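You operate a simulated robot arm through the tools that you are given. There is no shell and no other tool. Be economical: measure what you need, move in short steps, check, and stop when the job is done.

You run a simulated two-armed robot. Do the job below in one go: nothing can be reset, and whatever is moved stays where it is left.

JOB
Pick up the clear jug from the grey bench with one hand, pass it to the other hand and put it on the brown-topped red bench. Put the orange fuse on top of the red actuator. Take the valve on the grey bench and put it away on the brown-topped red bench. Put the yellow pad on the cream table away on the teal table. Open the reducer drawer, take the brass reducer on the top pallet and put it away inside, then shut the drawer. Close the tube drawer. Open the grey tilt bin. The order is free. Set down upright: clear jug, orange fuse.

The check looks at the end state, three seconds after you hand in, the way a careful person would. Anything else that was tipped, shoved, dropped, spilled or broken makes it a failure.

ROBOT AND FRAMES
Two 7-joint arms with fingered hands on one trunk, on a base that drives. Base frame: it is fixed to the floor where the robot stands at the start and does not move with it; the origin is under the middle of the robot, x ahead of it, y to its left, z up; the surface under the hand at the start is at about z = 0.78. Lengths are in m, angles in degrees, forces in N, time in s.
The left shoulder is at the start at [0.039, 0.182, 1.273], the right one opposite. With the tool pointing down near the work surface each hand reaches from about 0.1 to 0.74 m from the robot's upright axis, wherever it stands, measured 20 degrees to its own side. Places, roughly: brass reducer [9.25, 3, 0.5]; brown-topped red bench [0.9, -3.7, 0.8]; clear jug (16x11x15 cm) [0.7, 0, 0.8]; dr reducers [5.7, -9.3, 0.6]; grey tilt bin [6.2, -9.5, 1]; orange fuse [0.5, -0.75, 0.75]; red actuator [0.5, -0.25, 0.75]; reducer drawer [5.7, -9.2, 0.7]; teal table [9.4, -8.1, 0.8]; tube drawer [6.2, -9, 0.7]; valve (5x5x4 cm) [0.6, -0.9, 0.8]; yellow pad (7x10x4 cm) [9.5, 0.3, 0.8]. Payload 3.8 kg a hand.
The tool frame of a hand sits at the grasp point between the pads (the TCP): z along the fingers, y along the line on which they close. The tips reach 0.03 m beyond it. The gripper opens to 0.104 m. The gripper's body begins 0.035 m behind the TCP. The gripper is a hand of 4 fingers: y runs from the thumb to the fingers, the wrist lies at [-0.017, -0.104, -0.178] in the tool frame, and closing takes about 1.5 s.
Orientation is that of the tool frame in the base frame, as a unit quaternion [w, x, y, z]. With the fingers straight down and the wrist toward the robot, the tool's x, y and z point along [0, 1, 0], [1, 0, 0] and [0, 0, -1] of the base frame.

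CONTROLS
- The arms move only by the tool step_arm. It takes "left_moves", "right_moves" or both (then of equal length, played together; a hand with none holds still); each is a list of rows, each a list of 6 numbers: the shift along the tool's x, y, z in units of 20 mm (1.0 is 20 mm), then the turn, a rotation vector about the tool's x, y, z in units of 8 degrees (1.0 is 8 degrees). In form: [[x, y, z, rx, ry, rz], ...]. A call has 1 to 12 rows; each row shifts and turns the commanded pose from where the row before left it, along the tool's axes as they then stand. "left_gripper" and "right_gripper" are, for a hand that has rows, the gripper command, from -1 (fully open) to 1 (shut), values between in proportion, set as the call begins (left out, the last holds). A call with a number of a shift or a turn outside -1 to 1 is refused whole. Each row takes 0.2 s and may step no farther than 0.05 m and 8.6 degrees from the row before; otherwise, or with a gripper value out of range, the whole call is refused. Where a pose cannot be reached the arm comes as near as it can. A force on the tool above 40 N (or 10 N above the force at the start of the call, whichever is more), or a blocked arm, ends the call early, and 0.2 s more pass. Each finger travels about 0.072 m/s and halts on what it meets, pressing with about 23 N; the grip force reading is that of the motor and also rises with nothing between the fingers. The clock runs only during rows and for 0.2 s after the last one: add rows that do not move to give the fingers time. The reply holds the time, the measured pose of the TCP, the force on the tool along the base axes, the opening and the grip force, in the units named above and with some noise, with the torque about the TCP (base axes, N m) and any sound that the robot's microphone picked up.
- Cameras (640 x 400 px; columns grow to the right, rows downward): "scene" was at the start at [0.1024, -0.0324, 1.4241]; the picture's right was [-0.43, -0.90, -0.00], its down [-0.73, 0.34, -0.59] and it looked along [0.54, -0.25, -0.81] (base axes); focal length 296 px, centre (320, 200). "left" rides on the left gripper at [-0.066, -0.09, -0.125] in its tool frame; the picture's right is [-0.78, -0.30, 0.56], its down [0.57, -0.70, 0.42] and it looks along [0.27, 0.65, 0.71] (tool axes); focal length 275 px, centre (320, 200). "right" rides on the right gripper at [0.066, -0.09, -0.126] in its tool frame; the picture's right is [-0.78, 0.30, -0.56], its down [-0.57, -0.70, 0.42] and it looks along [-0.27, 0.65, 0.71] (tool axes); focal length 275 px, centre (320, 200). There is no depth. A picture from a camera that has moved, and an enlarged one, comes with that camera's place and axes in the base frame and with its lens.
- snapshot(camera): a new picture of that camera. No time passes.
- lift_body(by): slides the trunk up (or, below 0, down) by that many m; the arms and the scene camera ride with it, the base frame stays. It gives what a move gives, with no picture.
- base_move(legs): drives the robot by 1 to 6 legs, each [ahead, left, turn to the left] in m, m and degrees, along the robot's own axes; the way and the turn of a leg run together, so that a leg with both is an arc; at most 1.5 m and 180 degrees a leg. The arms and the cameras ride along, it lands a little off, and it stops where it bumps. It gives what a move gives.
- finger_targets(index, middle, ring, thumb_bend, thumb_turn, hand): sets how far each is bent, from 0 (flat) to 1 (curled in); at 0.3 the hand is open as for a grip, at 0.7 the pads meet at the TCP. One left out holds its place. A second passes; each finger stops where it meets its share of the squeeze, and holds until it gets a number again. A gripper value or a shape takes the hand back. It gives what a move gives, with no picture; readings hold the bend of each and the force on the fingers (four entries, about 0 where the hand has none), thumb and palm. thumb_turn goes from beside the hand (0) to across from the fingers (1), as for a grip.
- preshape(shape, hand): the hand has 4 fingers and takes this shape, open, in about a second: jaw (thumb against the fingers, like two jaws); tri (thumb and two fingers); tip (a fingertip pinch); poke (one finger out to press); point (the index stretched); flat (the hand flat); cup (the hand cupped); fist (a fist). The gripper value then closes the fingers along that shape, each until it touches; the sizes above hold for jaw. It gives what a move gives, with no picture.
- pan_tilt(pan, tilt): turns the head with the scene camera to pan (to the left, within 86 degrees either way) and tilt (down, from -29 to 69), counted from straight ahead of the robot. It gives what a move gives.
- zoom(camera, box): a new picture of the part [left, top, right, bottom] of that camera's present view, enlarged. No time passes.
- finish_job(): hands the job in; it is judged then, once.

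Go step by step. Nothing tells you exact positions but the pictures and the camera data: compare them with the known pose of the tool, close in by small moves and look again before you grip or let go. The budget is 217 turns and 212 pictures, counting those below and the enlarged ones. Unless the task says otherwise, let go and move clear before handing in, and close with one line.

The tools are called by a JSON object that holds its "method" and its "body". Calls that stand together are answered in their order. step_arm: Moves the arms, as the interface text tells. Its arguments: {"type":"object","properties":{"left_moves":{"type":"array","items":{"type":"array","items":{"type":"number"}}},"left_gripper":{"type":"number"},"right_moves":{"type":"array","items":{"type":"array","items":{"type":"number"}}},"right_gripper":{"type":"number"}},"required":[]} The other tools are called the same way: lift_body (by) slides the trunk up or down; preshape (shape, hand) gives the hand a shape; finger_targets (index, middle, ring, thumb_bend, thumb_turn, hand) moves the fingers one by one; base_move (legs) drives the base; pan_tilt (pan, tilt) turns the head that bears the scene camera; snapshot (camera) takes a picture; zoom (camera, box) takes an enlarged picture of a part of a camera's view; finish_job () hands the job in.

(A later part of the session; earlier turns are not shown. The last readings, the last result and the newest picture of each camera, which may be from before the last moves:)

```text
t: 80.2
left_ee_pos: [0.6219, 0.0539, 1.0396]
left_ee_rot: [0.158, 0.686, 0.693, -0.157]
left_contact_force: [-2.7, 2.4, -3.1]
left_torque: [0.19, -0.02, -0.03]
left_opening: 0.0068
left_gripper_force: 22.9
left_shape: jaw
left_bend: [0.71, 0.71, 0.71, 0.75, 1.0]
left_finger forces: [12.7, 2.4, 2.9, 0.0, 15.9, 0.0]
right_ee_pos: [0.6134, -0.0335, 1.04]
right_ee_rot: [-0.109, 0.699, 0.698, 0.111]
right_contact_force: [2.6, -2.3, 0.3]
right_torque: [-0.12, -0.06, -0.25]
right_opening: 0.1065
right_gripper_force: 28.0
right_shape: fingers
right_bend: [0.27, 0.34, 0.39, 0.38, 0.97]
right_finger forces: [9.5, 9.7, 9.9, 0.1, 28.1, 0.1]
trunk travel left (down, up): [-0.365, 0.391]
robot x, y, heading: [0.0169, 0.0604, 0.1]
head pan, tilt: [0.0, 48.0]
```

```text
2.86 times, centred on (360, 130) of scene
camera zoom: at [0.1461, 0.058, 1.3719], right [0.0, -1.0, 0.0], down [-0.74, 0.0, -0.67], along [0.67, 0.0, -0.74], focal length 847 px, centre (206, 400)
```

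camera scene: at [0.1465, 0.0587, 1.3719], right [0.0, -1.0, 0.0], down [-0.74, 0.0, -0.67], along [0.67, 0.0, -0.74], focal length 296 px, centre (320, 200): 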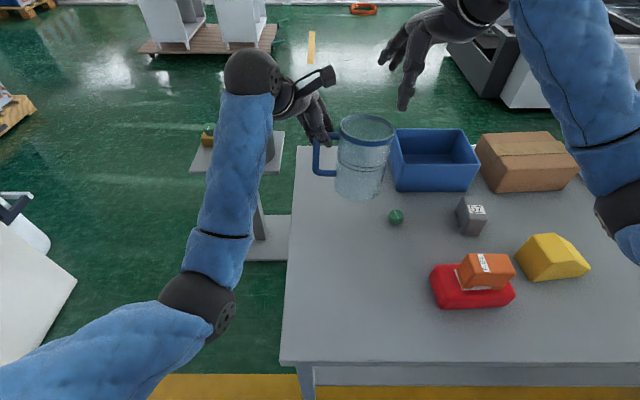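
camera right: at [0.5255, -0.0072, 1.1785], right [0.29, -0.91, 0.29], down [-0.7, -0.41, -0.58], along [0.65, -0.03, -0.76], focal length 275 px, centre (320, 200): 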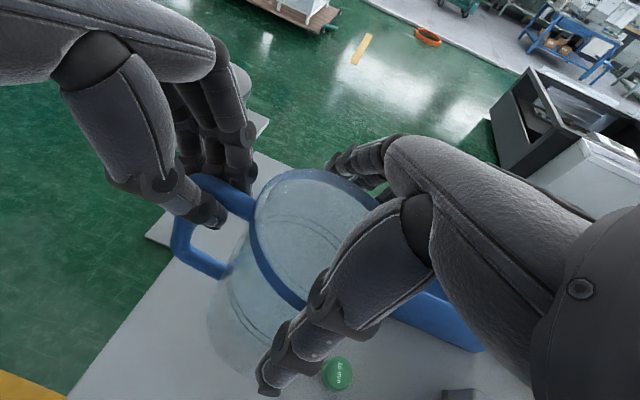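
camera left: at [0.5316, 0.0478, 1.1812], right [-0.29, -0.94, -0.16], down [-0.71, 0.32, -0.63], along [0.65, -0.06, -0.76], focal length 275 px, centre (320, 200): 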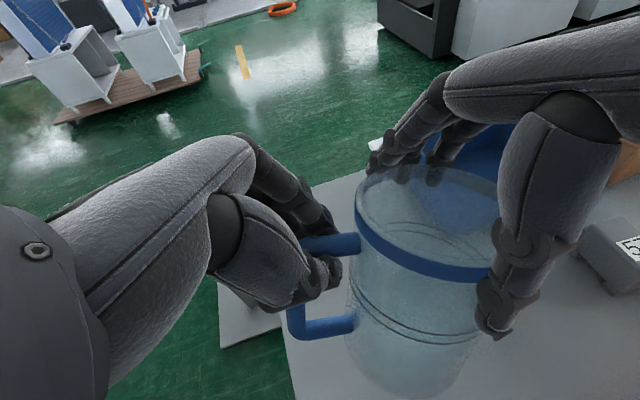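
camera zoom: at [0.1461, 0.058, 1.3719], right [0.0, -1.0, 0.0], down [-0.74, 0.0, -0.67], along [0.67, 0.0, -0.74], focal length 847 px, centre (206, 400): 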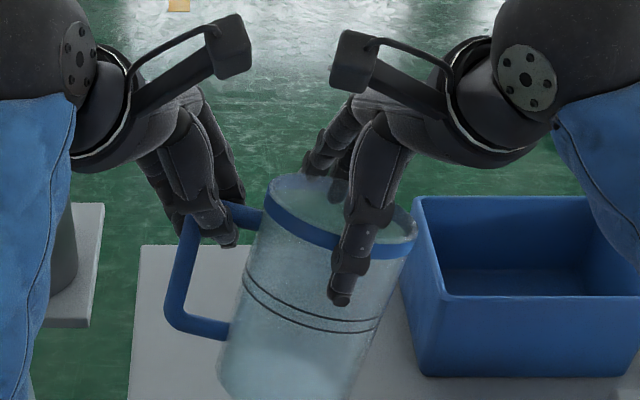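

All right fingers hold the jug (28 N), and its axis aligned to the right hand's tilt. Release the left hand and withdraw it.

{"method": "step_arm", "body": {"left_moves": [[0, 0, 0, 0, 0, 0], [0, 0, 0, 0, 0, 0], [0, 0, 0, 0, 0, 0], [0, 0, 0, 0, 0, 0], [0, 0, 0, 0, 0, 0], [0, 0, 0, 0, 0, 0], [0, 0, 0, 0, 0, 0], [0, 0, 0, 0, 0, 0]], "left_gripper": -1}}

{"method": "snapshot", "body": {"camera": "left"}}

{"method": "zoom", "body": {"camera": "scene", "box": [280, 60, 440, 200]}}

```text
t: 82.0
left_ee_pos: [0.6221, 0.0545, 1.0396]
left_ee_rot: [0.158, 0.686, 0.693, -0.157]
left_contact_force: [-0.1, 0.2, 0.1]
left_torque: [0.02, 0.02, 0.03]
left_opening: 0.1038
left_gripper_force: 0.2
left_shape: jaw
left_bend: [0.3, 0.3, 0.3, 0.3, 0.97]
left_finger forces: [0.1, 0.1, 0.0, 0.0, 0.0, 0.0]
right_ee_pos: [0.6132, -0.0308, 1.0395]
right_ee_rot: [-0.108, 0.699, 0.698, 0.111]
right_contact_force: [0.2, -0.2, 0.7]
right_torque: [-0.06, -0.03, 0.0]
right_opening: 0.1057
right_gripper_force: 28.2
right_shape: fingers
right_bend: [0.27, 0.34, 0.39, 0.38, 0.97]
right_finger forces: [8.4, 9.9, 9.7, 0.1, 28.3, 0.1]
trunk travel left (down, up): [-0.365, 0.391]
robot x, y, heading: [0.0158, 0.0555, 0.5]
head pan, tilt: [0.0, 48.0]
```

```text
133 pictures are left
camera left: at [0.5316, 0.0478, 1.1812], right [-0.29, -0.94, -0.16], down [-0.71, 0.32, -0.63], along [0.65, -0.06, -0.76], focal length 275 px, centre (320, 200)
```

left: 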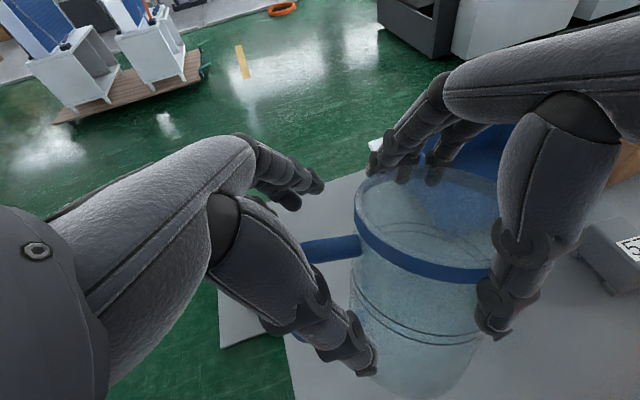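

```text
2.86 times, centred on (360, 130) of scene
camera zoom: at [0.1461, 0.058, 1.3719], right [0.0, -1.0, 0.0], down [-0.74, 0.0, -0.67], along [0.67, 0.0, -0.74], focal length 847 px, centre (206, 400)
```

zoom: 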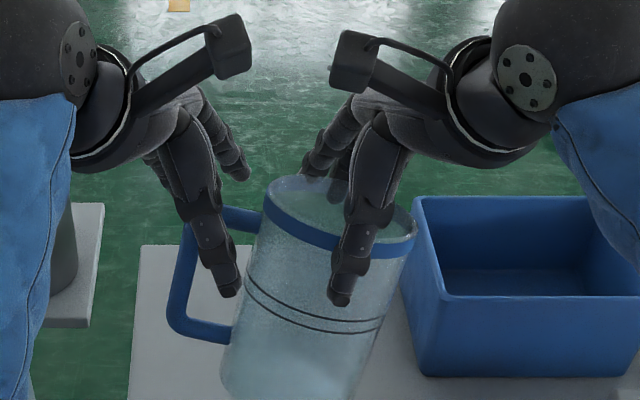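

{"method": "step_arm", "body": {"left_moves": [[0, 0, -1, 0, 0, 0], [0, 0, -1, 0, 0, 0], [0, 0, -1, 0, 0, 0], [0, 0, -1, 0, 0, 0], [0.7, 0, -1, 0, 0, 0], [1, 0, -0.5, 0, 0, 0], [1, 0, 0, 0, 0, 0], [1, 0, 0, 0, 0, 0], [1, 0, 0, 0, 0, 0]]}}

{"method": "snapshot", "body": {"camera": "scene"}}

```text
t: 84.0
left_ee_pos: [0.6184, 0.1868, 1.0979]
left_ee_rot: [0.158, 0.686, 0.693, -0.158]
left_contact_force: [-0.1, 1.2, -0.1]
left_torque: [-0.02, -0.01, -0.05]
left_opening: 0.1039
left_gripper_force: 0.1
left_shape: jaw
left_bend: [0.3, 0.3, 0.3, 0.3, 0.97]
left_finger forces: [0.1, 0.0, 0.0, 0.0, 0.1, 0.0]
right_ee_pos: [0.6128, -0.0313, 1.039]
right_ee_rot: [-0.109, 0.698, 0.699, 0.11]
right_contact_force: [0.3, 0.1, 0.9]
right_torque: [-0.12, -0.03, 0.01]
right_opening: 0.1055
right_gripper_force: 27.9
right_shape: fingers
right_bend: [0.27, 0.34, 0.39, 0.38, 0.97]
right_finger forces: [8.3, 9.9, 9.8, 0.0, 28.3, 0.0]
trunk travel left (down, up): [-0.365, 0.391]
robot x, y, heading: [0.0157, 0.0603, 0.3]
head pan, tilt: [0.0, 48.0]
```

```text
131 pictures are left
camera scene: at [0.1461, 0.0585, 1.3719], right [0.0, -1.0, 0.0], down [-0.74, 0.0, -0.67], along [0.67, 0.0, -0.74], focal length 296 px, centre (320, 200)
```

scene: 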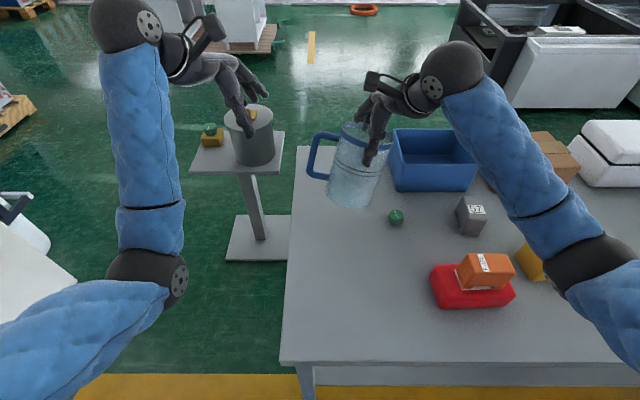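

Jug is in the right hand. Straighten it upright and raise it.

{"method": "step_arm", "body": {"right_moves": [[0, 0, -0.5, 0, 0, 0], [0, 0, -0.5, 0, -0.5, 0], [0, 0, -0.5, 0, -0.5, 0], [0, 0, -0.5, 0, -0.5, 0], [0, 0, -0.5, 0, -0.5, 0], [0, 0, -0.5, 0, -0.25, 0], [0, -1, 0, 0, 0, 0], [0, -1, 0, 0, 0, 0], [0, -1, 0, 0, 0, 0], [0, -1, 0, 0, 0, 0]]}}

{"method": "lift_body", "body": {"by": 0.1}}

{"method": "snapshot", "body": {"camera": "scene"}}

{"method": "snapshot", "body": {"camera": "right"}}

```text
t: 86.2
left_ee_pos: [0.6186, 0.1853, 1.0983]
left_ee_rot: [0.158, 0.685, 0.693, -0.157]
left_contact_force: [-0.5, -0.5, 0.7]
left_torque: [-0.01, -0.02, 0.01]
left_opening: 0.1037
left_gripper_force: 0.0
left_shape: jaw
left_bend: [0.3, 0.3, 0.3, 0.3, 0.97]
left_finger forces: [0.1, 0.0, 0.1, 0.0, 0.0, 0.0]
right_ee_pos: [0.5335, -0.0439, 1.0965]
right_ee_rot: [0.003, 0.708, 0.706, 0.0]
right_contact_force: [-0.4, -0.5, -3.0]
right_torque: [-0.02, -0.04, -0.02]
right_opening: 0.1058
right_gripper_force: 28.3
right_shape: fingers
right_bend: [0.27, 0.34, 0.39, 0.38, 0.97]
right_finger forces: [8.6, 9.9, 9.6, 0.0, 27.9, 0.0]
trunk travel left (down, up): [-0.365, 0.391]
robot x, y, heading: [0.0125, 0.0582, 0.1]
head pan, tilt: [0.0, 48.0]
```

```text
t: 87.5
left_ee_pos: [0.6192, 0.1858, 1.1961]
left_ee_rot: [0.157, 0.685, 0.694, -0.158]
left_contact_force: [0.6, -0.3, 0.1]
left_torque: [0.0, 0.02, 0.01]
left_opening: 0.1037
left_gripper_force: 0.1
left_shape: jaw
left_bend: [0.3, 0.3, 0.3, 0.3, 0.97]
left_finger forces: [0.1, 0.1, 0.0, 0.0, 0.1, 0.0]
right_ee_pos: [0.5344, -0.0425, 1.1977]
right_ee_rot: [0.002, 0.707, 0.708, -0.001]
right_contact_force: [0.1, 0.0, -3.1]
right_torque: [-0.01, -0.04, -0.02]
right_opening: 0.1056
right_gripper_force: 27.5
right_shape: fingers
right_bend: [0.27, 0.34, 0.39, 0.38, 0.97]
right_finger forces: [8.6, 10.0, 9.8, 0.1, 27.8, 0.0]
trunk travel left (down, up): [-0.465, 0.291]
robot x, y, heading: [0.0157, 0.0619, 0.1]
head pan, tilt: [0.0, 48.0]
```

```text
130 pictures are left
camera scene: at [0.123, 0.058, 1.4725], right [0.0, -1.0, 0.0], down [-0.74, 0.0, -0.67], along [0.67, 0.0, -0.74], focal length 296 px, centre (320, 200)
```

scene: 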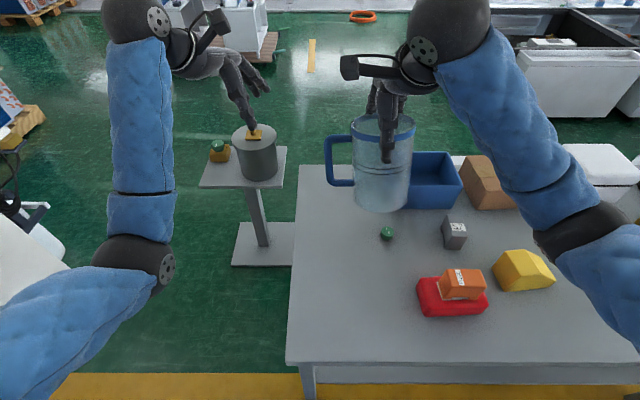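

```text
129 pictures are left
camera right: at [0.4465, 0.0238, 1.3225], right [0.29, -0.77, 0.56], down [-0.7, -0.57, -0.42], along [0.65, -0.27, -0.71], focal length 275 px, centre (320, 200)
```

right: 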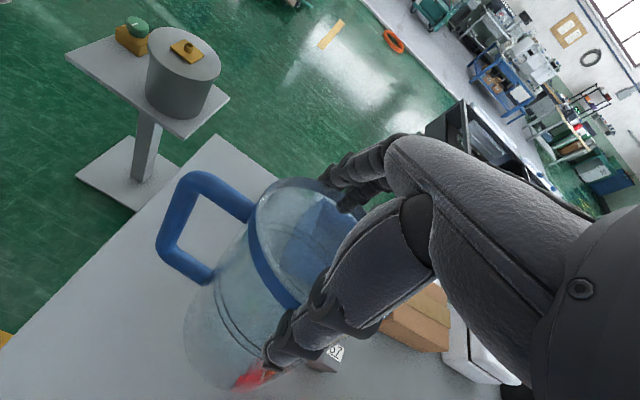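

Jug is upright and secure. Back off, strafe to the valve, and turn the left hand vertical; move the jug hand outward.

{"method": "base_move", "body": {"legs": [[-0.05, 0, 0], [0, -1.05, 0]]}}

{"method": "step_arm", "body": {"left_moves": [[0, 0, 0, 0, 0.8, 0], [0, 0, 0, 0, 0.8, 0], [0, 0, 0, 0, 0.8, 0], [0, 0, 0, 0, 0.8, 0], [0, 0, 0, 0, 0, 0], [0, 0, 0, 0, 0, 0]], "right_moves": [[-0.8, 0, 0, 0, 0, 0], [-0.8, 0, 0, 0, 0, 0], [-0.8, 0, 0, 0, 0, 0], [-0.8, 0, 0, 0, 0, 0], [-0.8, 0, 0, 0, 0, 0], [-0.8, 0, 0, 0, 0, 0]]}}

{"method": "snapshot", "body": {"camera": "scene"}}

{"method": "snapshot", "body": {"camera": "left"}}

```text
t: 93.5
left_ee_pos: [0.5798, -0.8727, 1.1972]
left_ee_rot: [0.159, 0.679, 0.699, -0.155]
left_contact_force: [0.5, 0.0, -0.6]
left_torque: [0.02, 0.03, -0.01]
left_opening: 0.1037
left_gripper_force: 0.0
left_shape: jaw
left_bend: [0.3, 0.3, 0.3, 0.3, 0.97]
left_finger forces: [0.1, 0.1, 0.0, 0.0, 0.1, 0.0]
right_ee_pos: [0.4985, -1.1034, 1.1979]
right_ee_rot: [0.001, 0.701, 0.713, 0.0]
right_contact_force: [-0.5, 0.0, -3.2]
right_torque: [0.0, -0.06, -0.04]
right_opening: 0.1058
right_gripper_force: 28.5
right_shape: fingers
right_bend: [0.27, 0.34, 0.39, 0.38, 0.97]
right_finger forces: [8.7, 9.9, 9.7, 0.0, 27.7, 0.0]
trunk travel left (down, up): [-0.465, 0.291]
robot x, y, heading: [-0.0217, -1.0096, 1.1]
head pan, tilt: [0.0, 48.0]
```

```text
t: 94.9
left_ee_pos: [0.5794, -0.8728, 1.1968]
left_ee_rot: [0.0, 0.697, 0.717, -0.002]
left_contact_force: [-1.1, -0.1, -1.0]
left_torque: [-0.02, 0.02, -0.01]
left_opening: 0.1038
left_gripper_force: 0.1
left_shape: jaw
left_bend: [0.3, 0.3, 0.3, 0.3, 0.97]
left_finger forces: [0.0, 0.0, 0.0, 0.0, 0.1, 0.0]
right_ee_pos: [0.4988, -1.1997, 1.1986]
right_ee_rot: [0.001, 0.699, 0.715, 0.001]
right_contact_force: [-0.5, 0.2, -2.6]
right_torque: [-0.03, -0.09, 0.02]
right_opening: 0.1059
right_gripper_force: 28.2
right_shape: fingers
right_bend: [0.27, 0.34, 0.39, 0.38, 0.97]
right_finger forces: [8.4, 10.0, 9.6, 0.1, 27.6, 0.0]
trunk travel left (down, up): [-0.465, 0.291]
robot x, y, heading: [-0.0219, -1.0124, 1.2]
head pan, tilt: [0.0, 48.0]
```

```text
128 pictures are left
camera scene: at [0.0852, -1.0113, 1.4727], right [0.02, -1.0, 0.0], down [-0.74, -0.02, -0.67], along [0.67, 0.01, -0.74], focal length 296 px, centre (320, 200)
```

scene: 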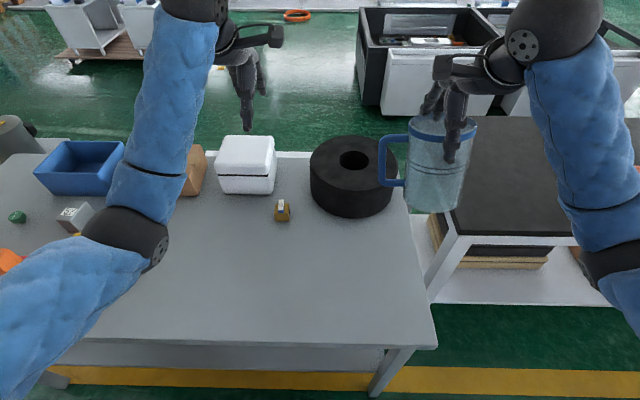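

```text
127 pictures are left
camera left: at [0.4915, -0.9425, 1.323], right [-0.27, -0.78, -0.56], down [-0.72, 0.55, -0.42], along [0.64, 0.28, -0.72], focal length 275 px, centre (320, 200)
```

left: 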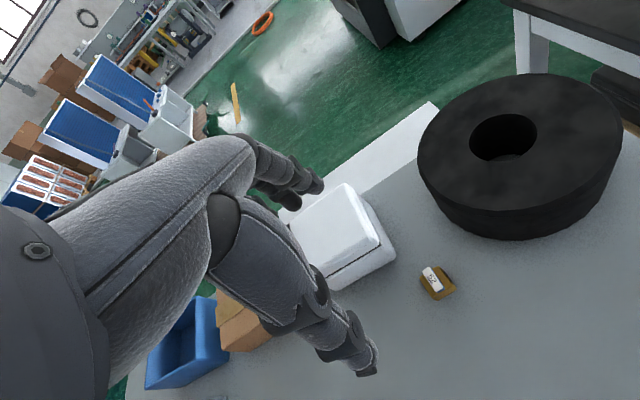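

Valve ≈(0.643,-0.886). Zoom for its orientation.

{"method": "zoom", "body": {"camera": "left", "box": [390, 240, 490, 320]}}

{"method": "zoom", "body": {"camera": "scene", "box": [250, 180, 320, 236]}}

```text
5.00 times, centred on (440, 280) of left
camera zoom: at [0.4915, -0.9425, 1.323], right [-0.27, -0.78, -0.56], down [-0.72, 0.55, -0.42], along [0.64, 0.28, -0.72], focal length 1376 px, centre (-280, -200)
```

zoom: 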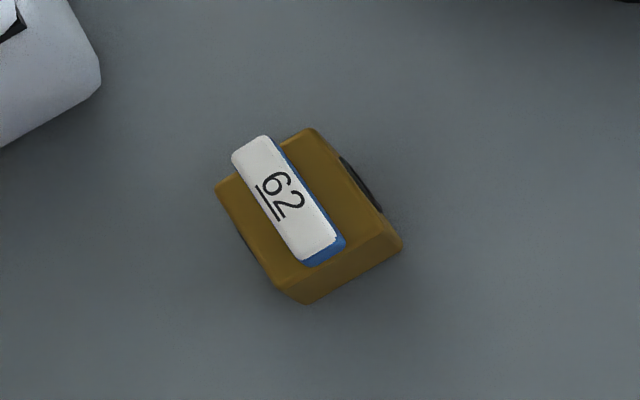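

```text
7.14 times, centred on (285, 208) of scene
camera zoom: at [0.0852, -1.0113, 1.4727], right [0.02, -1.0, 0.0], down [-0.74, -0.02, -0.67], along [0.67, 0.01, -0.74], focal length 2117 px, centre (570, 143)
```

zoom: 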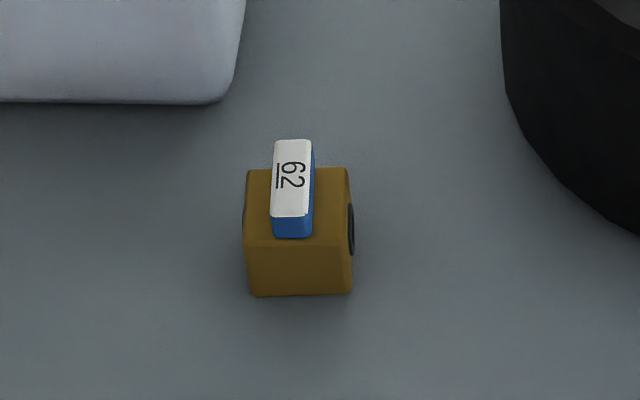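

Valve is axis-aligned (≈4 cm cube, top z≈0.813, lever on top). Bring the left hand down over it.

{"method": "step_arm", "body": {"left_moves": [[-0.08, 0.26, 1, 0, 0, 0], [-0.08, 0.26, 1, 0, 0, 0], [-0.08, 0.26, 1, 0, 0, 0], [-0.08, 0.26, 1, 0, 0, 0], [-0.08, 0.26, 1, 0, 0, 0], [-0.08, 0.26, 1, 0, 0, 0], [-0.08, 0.26, 1, 0, 0, 0], [-0.08, 0.26, 1, 0, 0, 0], [-0.08, 0.26, 1, 0, 0, 0], [-0.08, 0.26, 1, 0, 0, 0], [-0.08, 0.26, 1, 0, 0, 0], [-0.08, 0.26, 1, 0, 0, 0]], "left_gripper": -1}}

{"method": "snapshot", "body": {"camera": "left"}}

{"method": "zoom", "body": {"camera": "scene", "box": [220, 150, 340, 240]}}

```text
t: 97.5
left_ee_pos: [0.6436, -0.8892, 0.9573]
left_ee_rot: [0.0, 0.697, 0.717, -0.002]
left_contact_force: [0.2, 0.1, -0.5]
left_torque: [-0.01, -0.01, 0.01]
left_opening: 0.1036
left_gripper_force: 0.1
left_shape: jaw
left_bend: [0.3, 0.3, 0.3, 0.3, 0.97]
left_finger forces: [0.0, 0.0, 0.0, 0.1, 0.0, 0.0]
right_ee_pos: [0.5009, -1.1992, 1.1998]
right_ee_rot: [0.001, 0.7, 0.714, 0.0]
right_contact_force: [0.1, 0.2, -2.4]
right_torque: [-0.03, -0.03, 0.0]
right_opening: 0.1058
right_gripper_force: 28.5
right_shape: fingers
right_bend: [0.27, 0.34, 0.39, 0.38, 0.97]
right_finger forces: [8.5, 10.1, 9.8, 0.0, 27.7, 0.0]
trunk travel left (down, up): [-0.465, 0.291]
robot x, y, heading: [-0.0227, -1.0141, 1.2]
head pan, tilt: [0.0, 48.0]
```

```text
124 pictures are left
camera left: at [0.5555, -0.9581, 1.083], right [-0.27, -0.79, -0.56], down [-0.72, 0.55, -0.43], along [0.64, 0.28, -0.71], focal length 275 px, centre (320, 200)
```

left: 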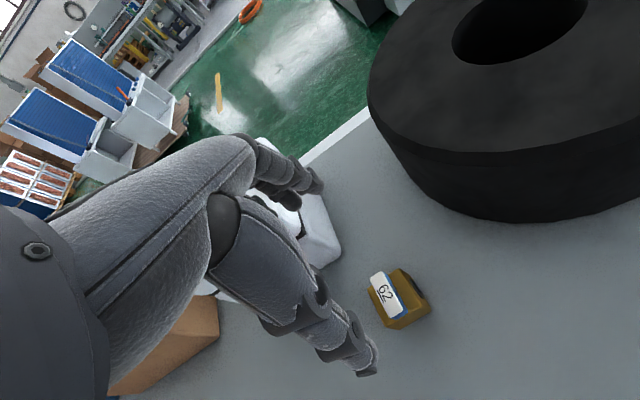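

```text
4.44 times, centred on (280, 195) of scene
camera zoom: at [0.0855, -1.0106, 1.4727], right [0.02, -1.0, 0.0], down [-0.74, -0.02, -0.67], along [0.67, 0.01, -0.74], focal length 1317 px, centre (498, 222)
```

zoom: 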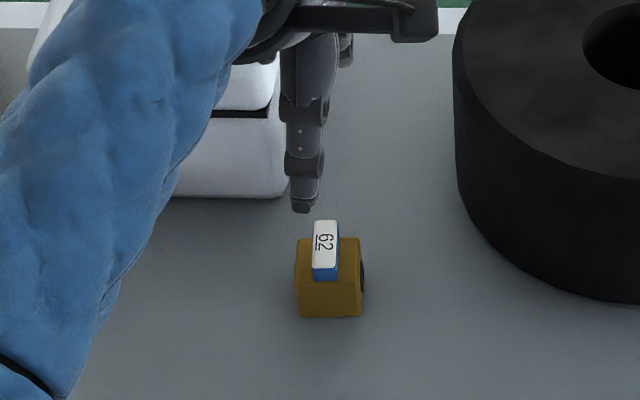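

{"method": "step_arm", "body": {"left_moves": [[-0.2, -0.08, 1, 0, 0, 0], [0, 0, 1, 0, 0, 0], [0, 0, 1, 0, 0, 0], [0, 0, 1, 0, 0, 0], [0, 0, 1, 0, 0, 0], [0, 0, 1, 0, 0, 0], [0, 0, 0.8, 0, 0, 0], [0, 0, 0, 0, 0, 0]]}}

{"method": "snapshot", "body": {"camera": "left"}}

{"method": "zoom", "body": {"camera": "scene", "box": [220, 150, 340, 240]}}

```text
t: 99.3
left_ee_pos: [0.6355, -0.8942, 0.8226]
left_ee_rot: [-0.001, 0.697, 0.717, -0.001]
left_contact_force: [-0.1, 0.2, -0.1]
left_torque: [-0.01, 0.0, 0.01]
left_opening: 0.104
left_gripper_force: 0.1
left_shape: jaw
left_bend: [0.3, 0.3, 0.3, 0.3, 0.97]
left_finger forces: [0.1, 0.0, 0.1, 0.0, 0.1, 0.0]
left hand out of reach, approached as far as the arm can: row 7
right_ee_pos: [0.4996, -1.1991, 1.1979]
right_ee_rot: [0.002, 0.7, 0.714, 0.0]
right_contact_force: [-0.3, 1.5, -3.1]
right_torque: [-0.02, -0.04, 0.0]
right_opening: 0.1058
right_gripper_force: 28.0
right_shape: fingers
right_bend: [0.27, 0.34, 0.39, 0.38, 0.97]
right_finger forces: [8.4, 10.0, 9.7, 0.0, 27.5, 0.0]
trunk travel left (down, up): [-0.465, 0.291]
robot x, y, heading: [-0.023, -1.0091, 1.3]
head pan, tilt: [0.0, 48.0]
```

```text
122 pictures are left
camera left: at [0.5477, -0.9635, 0.9494], right [-0.27, -0.79, -0.55], down [-0.72, 0.55, -0.42], along [0.64, 0.28, -0.72], focal length 275 px, centre (320, 200)
```

left: 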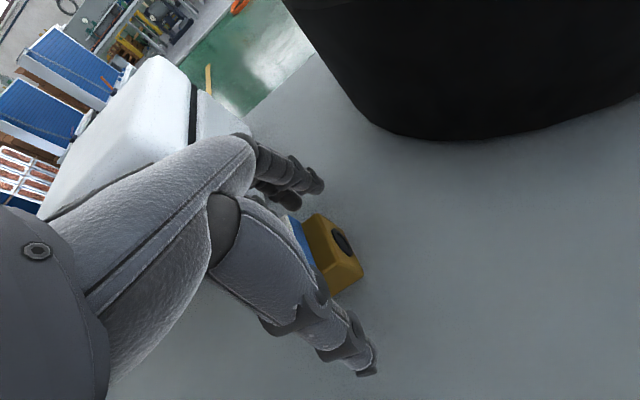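

```text
4.44 times, centred on (280, 195) of scene
camera zoom: at [0.0854, -1.0107, 1.4727], right [0.02, -1.0, 0.0], down [-0.74, -0.02, -0.67], along [0.67, 0.01, -0.74], focal length 1317 px, centre (498, 222)
```

zoom: 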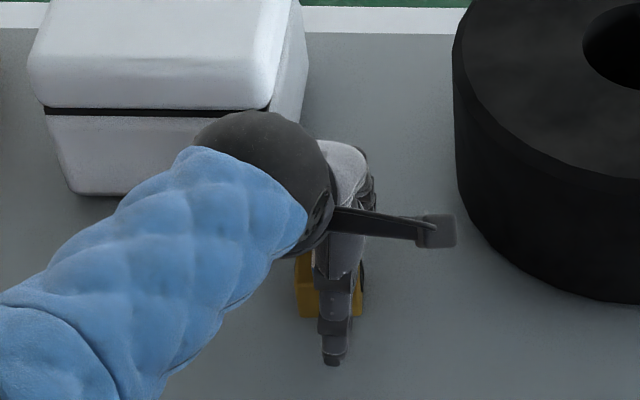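

Nearly at reach limit; lower the trunk 1.2 cm for a deeper grip, then close.

{"method": "lift_body", "body": {"by": -0.012}}

{"method": "step_arm", "body": {"left_moves": [[0, 0.2, 0, 0, 0, 0], [0, 0, 0, 0, 0, 0], [0, 0, 0, 0, 0, 0], [0, 0, 0, 0, 0, 0], [0, 0, 0, 0, 0, 0], [0, 0, 0, 0, 0, 0], [0, 0, 0, 0, 0, 0], [0, 0, 0, 0, 0, 0]], "left_gripper": 1}}

{"method": "snapshot", "body": {"camera": "left"}}

```text
t: 99.9
left_ee_pos: [0.6344, -0.8923, 0.813]
left_ee_rot: [0.001, 0.697, 0.717, -0.002]
left_contact_force: [0.3, -0.4, -0.6]
left_torque: [-0.01, 0.0, 0.0]
left_opening: 0.1036
left_gripper_force: 0.1
left_shape: jaw
left_bend: [0.3, 0.3, 0.3, 0.3, 0.97]
left_finger forces: [0.1, 0.0, 0.1, 0.1, 0.0, 0.1]
right_ee_pos: [0.5008, -1.1987, 1.1865]
right_ee_rot: [0.001, 0.7, 0.714, 0.001]
right_contact_force: [0.4, -0.3, -3.4]
right_torque: [-0.01, -0.04, -0.02]
right_opening: 0.1061
right_gripper_force: 27.3
right_shape: fingers
right_bend: [0.27, 0.34, 0.39, 0.38, 0.97]
right_finger forces: [8.5, 10.0, 9.7, 0.0, 27.5, 0.0]
trunk travel left (down, up): [-0.453, 0.303]
robot x, y, heading: [-0.023, -1.0124, 1.1]
head pan, tilt: [0.0, 48.0]
```

```text
t: 101.7
left_ee_pos: [0.6381, -0.8928, 0.813]
left_ee_rot: [0.0, 0.697, 0.717, -0.002]
left_contact_force: [-0.2, 0.7, -0.4]
left_torque: [-0.04, 0.05, 0.01]
left_opening: 0.0366
left_gripper_force: 22.8
left_shape: jaw
left_bend: [0.74, 0.5, 0.48, 0.73, 1.0]
left_finger forces: [11.1, 6.1, 2.8, 0.0, 20.9, 0.0]
right_ee_pos: [0.4999, -1.1998, 1.1849]
right_ee_rot: [0.001, 0.7, 0.714, 0.0]
right_contact_force: [0.9, -1.0, -3.6]
right_torque: [-0.03, -0.03, -0.02]
right_opening: 0.1057
right_gripper_force: 27.4
right_shape: fingers
right_bend: [0.27, 0.34, 0.39, 0.38, 0.97]
right_finger forces: [8.6, 9.9, 9.8, 0.0, 27.6, 0.0]
trunk travel left (down, up): [-0.453, 0.303]
robot x, y, heading: [-0.0188, -1.01, 1.3]
head pan, tilt: [0.0, 48.0]
```

```text
120 pictures are left
camera left: at [0.5503, -0.9619, 0.9379], right [-0.27, -0.79, -0.55], down [-0.72, 0.55, -0.42], along [0.64, 0.28, -0.72], focal length 275 px, centre (320, 200)
```

left: 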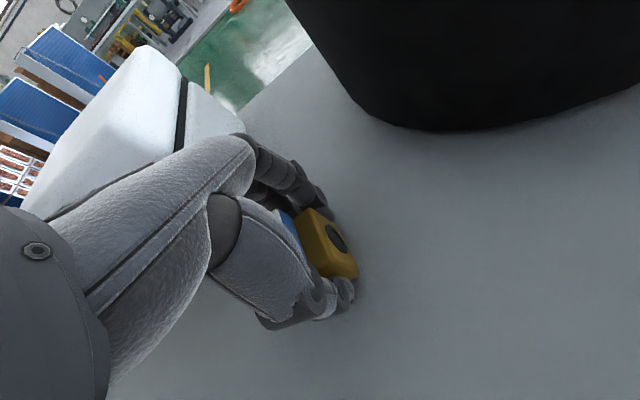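

Valve gripped. Lift and check.

{"method": "step_arm", "body": {"left_moves": [[0, 0, -0.5, 0, 0, 0], [0, 0, -1, 0, 0, 0], [0, 0, -1, 0, 0, 0], [0, 0, -1, 0, 0, 0], [0, 0, -1, 0, 0, 0], [0, 0, -1, 0, 0, 0], [0, 0, -1, 0, 0, 0], [0, -0.5, -1, 0, 0, 0], [0, -1, -1, 0, 0, 0], [0, -1, -1, 0, 0, 0], [0, -1, -1, 0, 0, 0]]}}

{"method": "snapshot", "body": {"camera": "left"}}

{"method": "snapshot", "body": {"camera": "scene"}}

```text
t: 104.1
left_ee_pos: [0.5664, -0.8938, 1.0238]
left_ee_rot: [0.0, 0.696, 0.718, -0.003]
left_contact_force: [0.0, 0.6, -3.9]
left_torque: [-0.03, 0.01, 0.0]
left_opening: 0.037
left_gripper_force: 22.8
left_shape: jaw
left_bend: [0.74, 0.5, 0.48, 0.73, 1.0]
left_finger forces: [11.6, 6.4, 2.9, 0.1, 20.7, 0.0]
right_ee_pos: [0.5001, -1.1993, 1.1867]
right_ee_rot: [0.001, 0.7, 0.714, 0.001]
right_contact_force: [0.7, -0.1, -3.2]
right_torque: [-0.01, -0.03, 0.0]
right_opening: 0.1055
right_gripper_force: 27.8
right_shape: fingers
right_bend: [0.27, 0.34, 0.39, 0.38, 0.97]
right_finger forces: [8.4, 10.0, 9.8, 0.0, 27.5, 0.1]
trunk travel left (down, up): [-0.453, 0.303]
robot x, y, heading: [-0.0219, -1.0093, 1.1]
head pan, tilt: [0.0, 48.0]
```

```text
119 pictures are left
camera left: at [0.4799, -0.962, 1.1491], right [-0.27, -0.79, -0.55], down [-0.72, 0.55, -0.42], along [0.64, 0.28, -0.72], focal length 275 px, centre (320, 200)
```

left: 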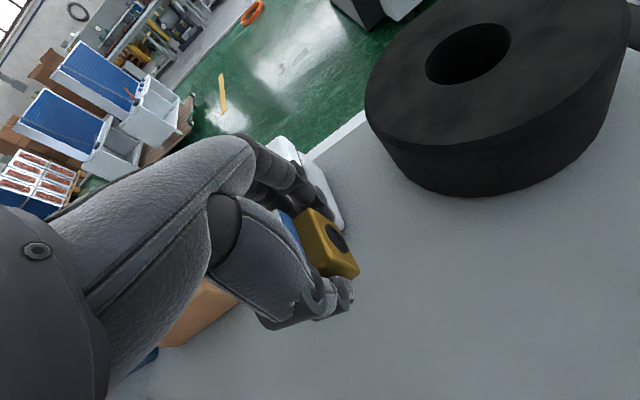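

```text
118 pictures are left
camera scene: at [0.087, -1.0106, 1.4606], right [0.02, -1.0, 0.0], down [-0.74, -0.02, -0.67], along [0.67, 0.01, -0.74], focal length 296 px, centre (320, 200)
```

scene: 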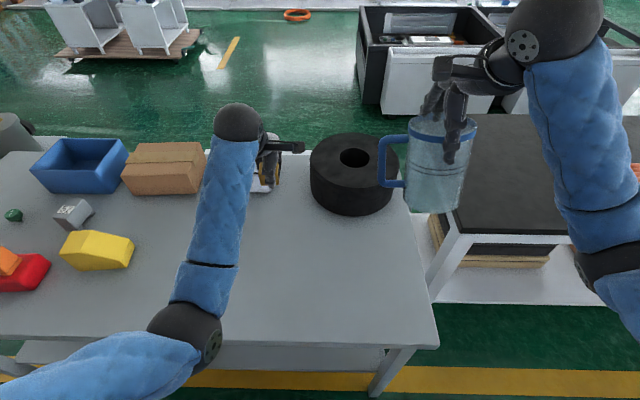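

Both items held. Look to the right toward the red bench.

{"method": "pan_tilt", "body": {"pan": -70, "tilt": 20}}

{"method": "snapshot", "body": {"camera": "scene"}}

```text
t: 105.5
left_ee_pos: [0.5687, -0.8942, 1.0227]
left_ee_rot: [0.0, 0.697, 0.717, -0.001]
left_contact_force: [-0.3, -0.4, -4.1]
left_torque: [0.0, -0.03, -0.06]
left_opening: 0.0368
left_gripper_force: 23.2
left_shape: jaw
left_bend: [0.74, 0.5, 0.48, 0.73, 1.0]
left_finger forces: [11.5, 6.5, 2.9, 0.0, 20.6, 0.0]
right_ee_pos: [0.4999, -1.1993, 1.1865]
right_ee_rot: [0.002, 0.7, 0.714, 0.0]
right_contact_force: [-0.1, -0.9, -2.2]
right_torque: [-0.02, -0.05, 0.01]
right_opening: 0.1056
right_gripper_force: 27.8
right_shape: fingers
right_bend: [0.27, 0.34, 0.39, 0.38, 0.97]
right_finger forces: [8.6, 10.1, 9.7, 0.1, 27.4, 0.0]
trunk travel left (down, up): [-0.453, 0.303]
robot x, y, heading: [-0.0212, -1.0134, 1.5]
head pan, tilt: [-70.0, 20.0]
```

```text
117 pictures are left
camera scene: at [0.0428, -1.0989, 1.5034], right [-0.93, -0.36, 0.0], down [-0.12, 0.32, -0.94], along [0.34, -0.88, -0.34], focal length 296 px, centre (320, 200)
```

scene: 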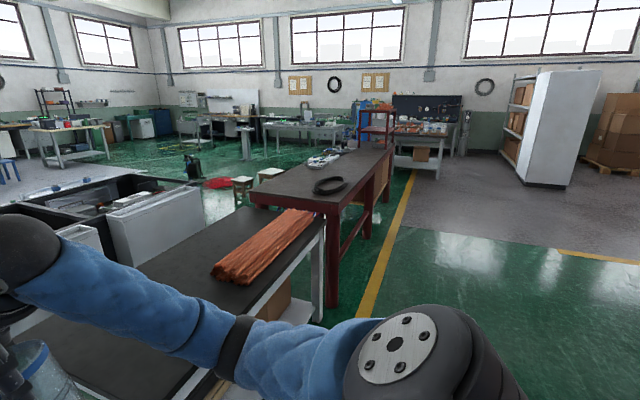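

Red bench front edge is at x≈0.57, spanning y≈-2.8…-5, with a ring near y≈-3.3. Drive right along it.

{"method": "base_move", "body": {"legs": [[0, -0.3, -1.4], [0, -1.2, 0], [0, -1.1, 0]]}}

{"method": "pan_tilt", "body": {"pan": 0, "tilt": 40}}

{"method": "snapshot", "body": {"camera": "scene"}}

```text
t: 118.7
left_ee_pos: [0.516, -3.57, 1.023]
left_ee_rot: [-0.001, 0.719, 0.695, 0.0]
left_contact_force: [-0.6, -0.9, -4.5]
left_torque: [-0.02, 0.0, 0.0]
left_opening: 0.0367
left_gripper_force: 23.1
left_shape: jaw
left_bend: [0.74, 0.5, 0.48, 0.73, 1.0]
left_finger forces: [11.5, 6.4, 2.9, 0.1, 20.6, 0.1]
right_ee_pos: [0.4275, -3.8706, 1.1847]
right_ee_rot: [0.001, 0.723, 0.691, 0.0]
right_contact_force: [-0.9, 0.1, -3.0]
right_torque: [0.02, -0.07, -0.01]
right_opening: 0.1054
right_gripper_force: 27.9
right_shape: fingers
right_bend: [0.27, 0.34, 0.39, 0.38, 0.97]
right_finger forces: [8.4, 10.0, 9.8, 0.0, 27.4, 0.0]
trunk travel left (down, up): [-0.453, 0.303]
robot x, y, heading: [-0.0817, -3.6527, -2.6]
head pan, tilt: [-70.0, 20.0]
```

```text
t: 120.1
left_ee_pos: [0.5163, -3.569, 1.0228]
left_ee_rot: [0.0, 0.719, 0.695, 0.0]
left_contact_force: [-0.2, 0.7, -4.1]
left_torque: [-0.05, 0.01, 0.01]
left_opening: 0.0368
left_gripper_force: 23.0
left_shape: jaw
left_bend: [0.74, 0.5, 0.48, 0.73, 1.0]
left_finger forces: [11.6, 6.6, 2.9, 0.1, 20.5, 0.0]
right_ee_pos: [0.4282, -3.8705, 1.1864]
right_ee_rot: [0.002, 0.723, 0.691, 0.0]
right_contact_force: [0.8, -0.6, -2.7]
right_torque: [-0.05, -0.02, -0.01]
right_opening: 0.1056
right_gripper_force: 27.6
right_shape: fingers
right_bend: [0.27, 0.34, 0.39, 0.38, 0.97]
right_finger forces: [8.4, 10.0, 9.8, 0.0, 27.3, 0.0]
trunk travel left (down, up): [-0.453, 0.303]
robot x, y, heading: [-0.0808, -3.651, -2.6]
head pan, tilt: [0.0, 40.0]
```

```text
116 pictures are left
camera scene: at [0.0347, -3.6557, 1.472], right [-0.04, -1.0, 0.0], down [-0.64, 0.03, -0.77], along [0.77, -0.03, -0.64], focal length 296 px, centre (320, 200)
```

scene: 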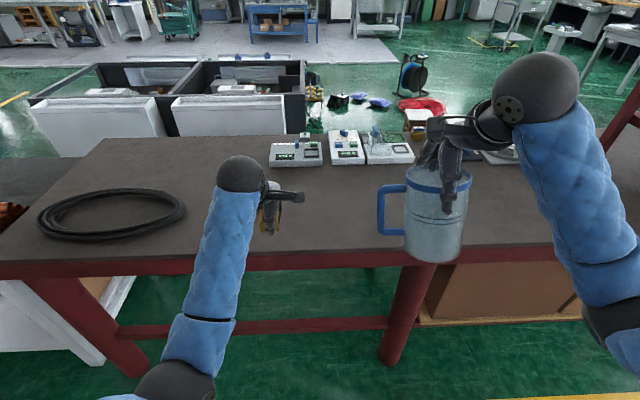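

Front of the bench is free. Turn straight and drive up to it.

{"method": "base_move", "body": {"legs": [[0, 0, 2.6], [0.3, 0, 0]]}}

{"method": "snapshot", "body": {"camera": "scene"}}

{"method": "snapshot", "body": {"camera": "right"}}

{"method": "snapshot", "body": {"camera": "left"}}

```text
t: 122.5
left_ee_pos: [0.8106, -3.5425, 1.0212]
left_ee_rot: [-0.001, 0.703, 0.711, -0.002]
left_contact_force: [0.2, 0.2, -3.7]
left_torque: [0.0, 0.05, 0.02]
left_opening: 0.0369
left_gripper_force: 22.6
left_shape: jaw
left_bend: [0.74, 0.5, 0.48, 0.73, 1.0]
left_finger forces: [11.5, 6.5, 2.9, 0.0, 20.5, 0.0]
right_ee_pos: [0.7363, -3.8456, 1.1864]
right_ee_rot: [0.001, 0.707, 0.707, -0.001]
right_contact_force: [-0.1, 0.1, -3.1]
right_torque: [0.04, -0.03, 0.01]
right_opening: 0.1054
right_gripper_force: 27.1
right_shape: fingers
right_bend: [0.27, 0.34, 0.39, 0.38, 0.97]
right_finger forces: [8.5, 10.0, 9.9, 0.0, 27.3, 0.0]
trunk travel left (down, up): [-0.453, 0.303]
robot x, y, heading: [0.2166, -3.6499, 0.1]
head pan, tilt: [0.0, 40.0]
```

```text
115 pictures are left
camera scene: at [0.3337, -3.6499, 1.4719], right [0.0, -1.0, 0.0], down [-0.64, 0.0, -0.77], along [0.77, 0.0, -0.64], focal length 296 px, centre (320, 200)
```

scene: 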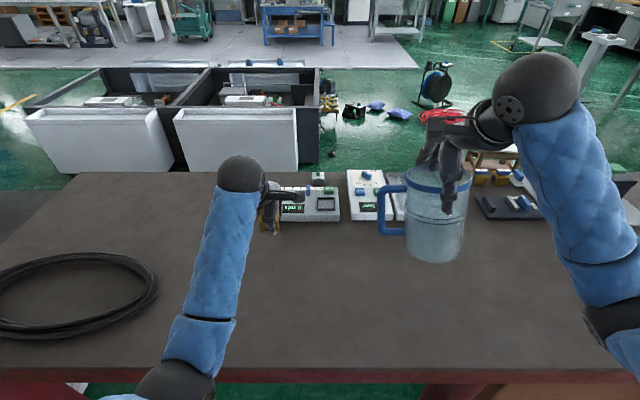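

```text
114 pictures are left
camera right: at [0.6485, -3.78, 1.3104], right [0.3, -0.77, 0.56], down [-0.7, -0.57, -0.42], along [0.65, -0.27, -0.71], focal length 275 px, centre (320, 200)
```

right: 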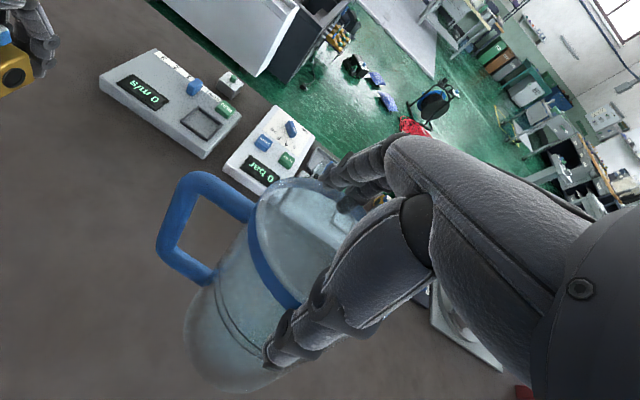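

```text
113 pictures are left
camera left: at [0.7211, -3.6092, 1.1482], right [-0.29, -0.78, -0.55], down [-0.71, 0.56, -0.42], along [0.64, 0.27, -0.72], focal length 275 px, centre (320, 200)
```

left: 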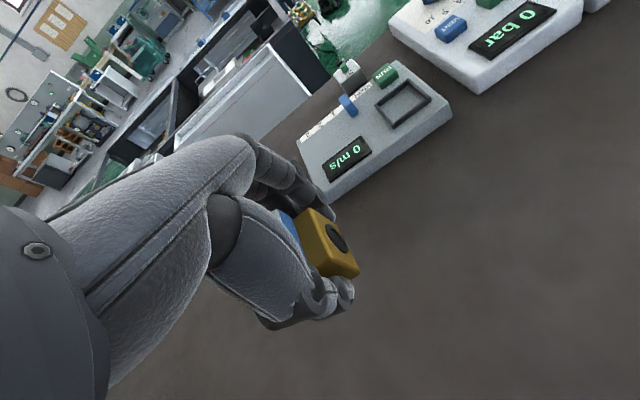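

Space is clear. Lower both hands toward the bench top.

{"method": "step_arm", "body": {"left_moves": [[0, 0, 1, 0, 0, 0], [0, 0, 1, 0, 0, 0], [0, 0, 1, 0, 0, 0], [0, 0, 1, 0, 0, 0], [0, 0, 1, 0, 0, 0], [0, 0, 1, 0, 0, 0], [0, 0, 1, 0, 0, 0], [0, 0, 0, 0, 0, 0], [0, 0, 0, 0, 0, 0], [0, 0, 0, 0, 0, 0], [0, 0, 0, 0, 0, 0]], "right_moves": [[0, 0, 1, 0, 0, 0], [0, 0, 1, 0, 0, 0], [0, 0, 1, 0, 0, 0], [0, 0, 1, 0, 0, 0], [0, 0, 1, 0, 0, 0], [0, 0, 1, 0, 0, 0], [0, 0, 1, 0, 0, 0], [0, 0, 1, 0, 0, 0], [0, 0, 1, 0, 0, 0], [0, 0, 1, 0, 0, 0], [0, 0, 0.8, 0, 0, 0]]}}

{"method": "snapshot", "body": {"camera": "scene"}}

{"method": "zoom", "body": {"camera": "scene", "box": [360, 170, 520, 310]}}

```text
t: 124.8
left_ee_pos: [0.8074, -3.541, 0.8822]
left_ee_rot: [-0.001, 0.703, 0.711, -0.002]
left_contact_force: [0.4, -0.1, -4.3]
left_torque: [-0.01, 0.04, 0.02]
left_opening: 0.0368
left_gripper_force: 23.3
left_shape: jaw
left_bend: [0.74, 0.5, 0.48, 0.73, 1.0]
left_finger forces: [11.5, 6.4, 3.0, 0.1, 20.5, 0.0]
right_ee_pos: [0.7429, -3.8447, 1.0012]
right_ee_rot: [0.012, 0.706, 0.708, 0.019]
right_contact_force: [-9.1, 1.5, 26.5]
right_torque: [0.08, 0.97, -0.03]
right_opening: 0.109
right_gripper_force: 32.2
right_shape: fingers
right_bend: [0.27, 0.36, 0.4, 0.39, 0.97]
right_finger forces: [9.3, 7.5, 10.3, 0.0, 37.3, 0.0]
trunk travel left (down, up): [-0.453, 0.303]
robot x, y, heading: [0.2139, -3.6502, 0.1]
head pan, tilt: [0.0, 40.0]
stopped in row 11 (right hand): the force on the tool passed its limit at 47 N (the readings are from after the stop); the commanded pose is now the measured one
```

```text
112 pictures are left
camera scene: at [0.3314, -3.6496, 1.4723], right [0.0, -1.0, 0.0], down [-0.64, 0.0, -0.77], along [0.77, 0.0, -0.64], focal length 296 px, centre (320, 200)
```

scene: 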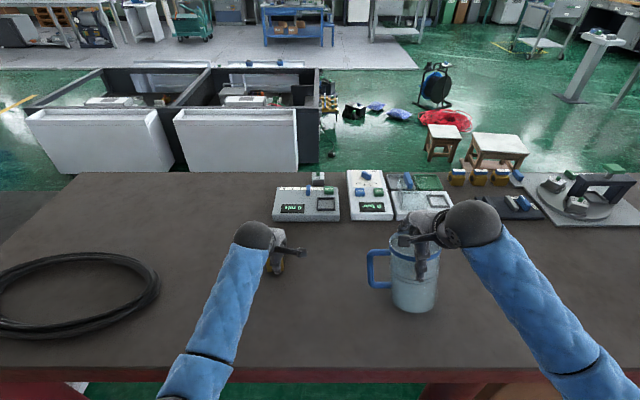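

```text
2.86 times, centred on (440, 240) of scene
camera zoom: at [0.3314, -3.6496, 1.4723], right [0.0, -1.0, 0.0], down [-0.64, 0.0, -0.77], along [0.77, 0.0, -0.64], focal length 847 px, centre (-23, 86)
```

zoom: 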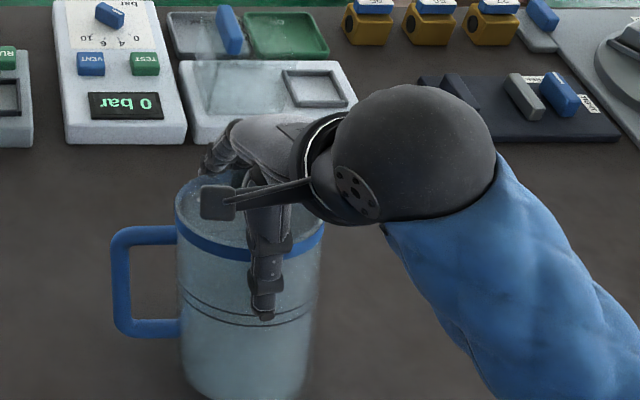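

The jug already touches (bench top ≈0.85). I ease up slightly and check for tilt.

{"method": "step_arm", "body": {"right_moves": [[0, 0, -0.3, 0, 0, 0], [0, 0, 0, 0, 0, 0], [0, 0, 0, 0, 0, 0]]}}

{"method": "zoom", "body": {"camera": "scene", "box": [350, 190, 510, 330]}}

{"method": "snapshot", "body": {"camera": "left"}}

```text
t: 125.5
left_ee_pos: [0.8086, -3.5416, 0.8838]
left_ee_rot: [0.0, 0.703, 0.711, -0.001]
left_contact_force: [0.2, -0.5, -3.6]
left_torque: [-0.05, 0.02, -0.02]
left_opening: 0.0368
left_gripper_force: 23.0
left_shape: jaw
left_bend: [0.74, 0.5, 0.48, 0.73, 1.0]
left_finger forces: [11.4, 6.3, 3.0, 0.0, 20.5, 0.0]
right_ee_pos: [0.7401, -3.8452, 1.0021]
right_ee_rot: [0.011, 0.707, 0.707, 0.013]
right_contact_force: [0.3, 1.9, 5.0]
right_torque: [0.15, -0.18, 0.03]
right_opening: 0.1088
right_gripper_force: 31.3
right_shape: fingers
right_bend: [0.26, 0.35, 0.39, 0.39, 0.97]
right_finger forces: [11.6, 9.3, 12.2, 0.0, 29.5, 0.0]
trunk travel left (down, up): [-0.453, 0.303]
robot x, y, heading: [0.2189, -3.6473, -0.1]
head pan, tilt: [0.0, 40.0]
```

```text
2.86 times, centred on (430, 260) of scene
camera zoom: at [0.3316, -3.6495, 1.4721], right [0.0, -1.0, 0.0], down [-0.64, 0.0, -0.77], along [0.77, 0.0, -0.64], focal length 847 px, centre (6, 29)
```

zoom: 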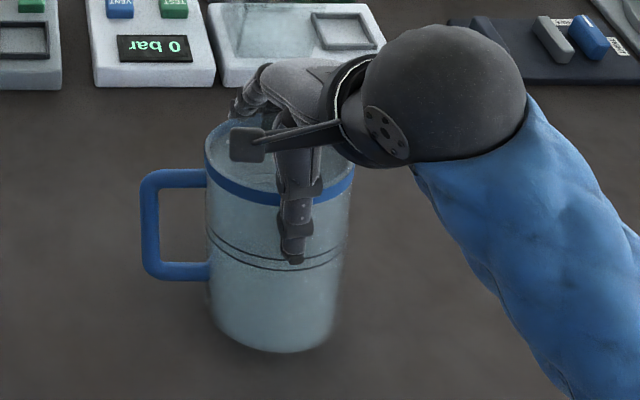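

```text
109 pictures are left
camera left: at [0.7187, -3.6084, 1.0096], right [-0.29, -0.78, -0.55], down [-0.71, 0.56, -0.42], along [0.64, 0.27, -0.72], focal length 275 px, centre (320, 200)
```

left: 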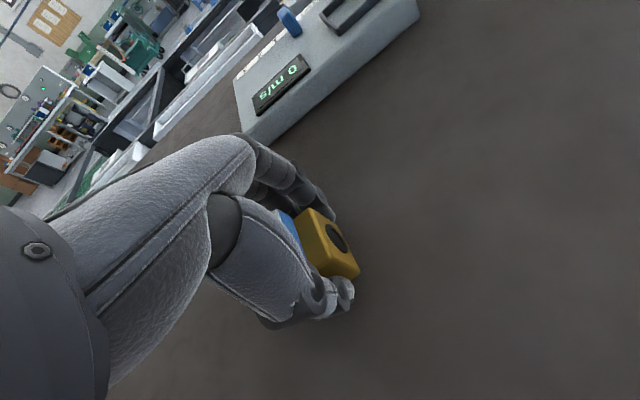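

Jug rests upright on the bench. Release the right hand.

{"method": "finger_targets", "body": {"hand": "right", "index": 0.17, "middle": 0.2, "ring": 0.2, "thumb_bend": 0.2}}

{"method": "zoom", "body": {"camera": "scene", "box": [350, 190, 510, 330]}}

{"method": "snapshot", "body": {"camera": "right"}}

```text
t: 126.5
left_ee_pos: [0.8075, -3.5413, 0.8842]
left_ee_rot: [-0.001, 0.704, 0.71, -0.001]
left_contact_force: [0.1, -0.5, -3.1]
left_torque: [-0.04, 0.02, 0.02]
left_opening: 0.0367
left_gripper_force: 23.5
left_shape: jaw
left_bend: [0.74, 0.5, 0.48, 0.73, 1.0]
left_finger forces: [11.4, 6.3, 2.9, 0.0, 20.6, 0.0]
right_ee_pos: [0.741, -3.8467, 1.0016]
right_ee_rot: [0.01, 0.707, 0.707, 0.013]
right_contact_force: [0.1, 0.6, -0.8]
right_torque: [-0.01, -0.04, -0.02]
right_opening: 0.1305
right_gripper_force: 0.2
right_shape: fingers
right_bend: [0.17, 0.2, 0.2, 0.2, 0.96]
right_finger forces: [0.1, 0.0, 0.0, 0.0, 0.3, 0.1]
trunk travel left (down, up): [-0.453, 0.303]
robot x, y, heading: [0.2186, -3.6462, 0.2]
head pan, tilt: [0.0, 40.0]
```

```text
2.86 times, centred on (430, 260) of scene
camera zoom: at [0.3319, -3.6498, 1.4721], right [0.0, -1.0, 0.0], down [-0.64, 0.0, -0.77], along [0.77, 0.0, -0.64], focal length 847 px, centre (6, 29)
```

zoom: 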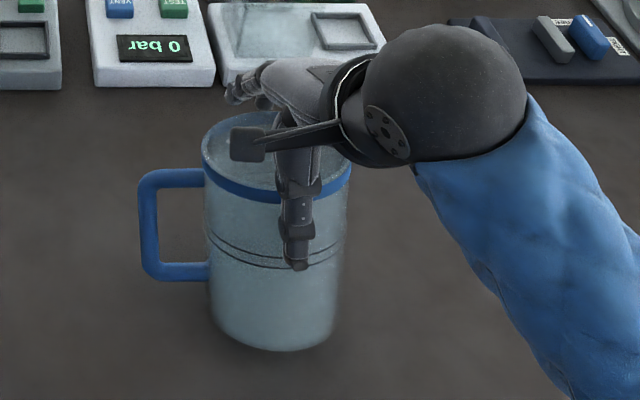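

```text
107 pictures are left
camera right: at [0.6494, -3.7807, 1.1246], right [0.28, -0.78, 0.56], down [-0.69, -0.57, -0.45], along [0.67, -0.26, -0.69], focal length 275 px, centre (320, 200)
```

right: 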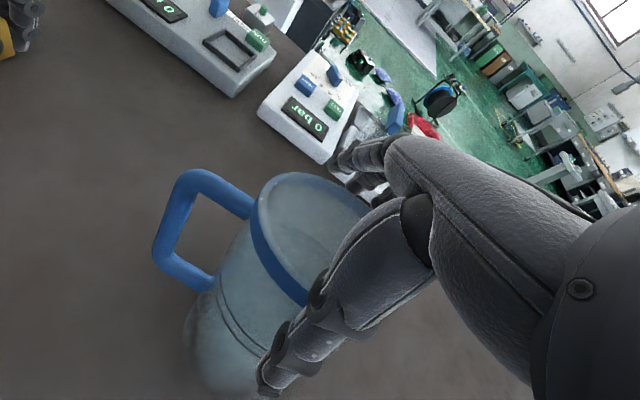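

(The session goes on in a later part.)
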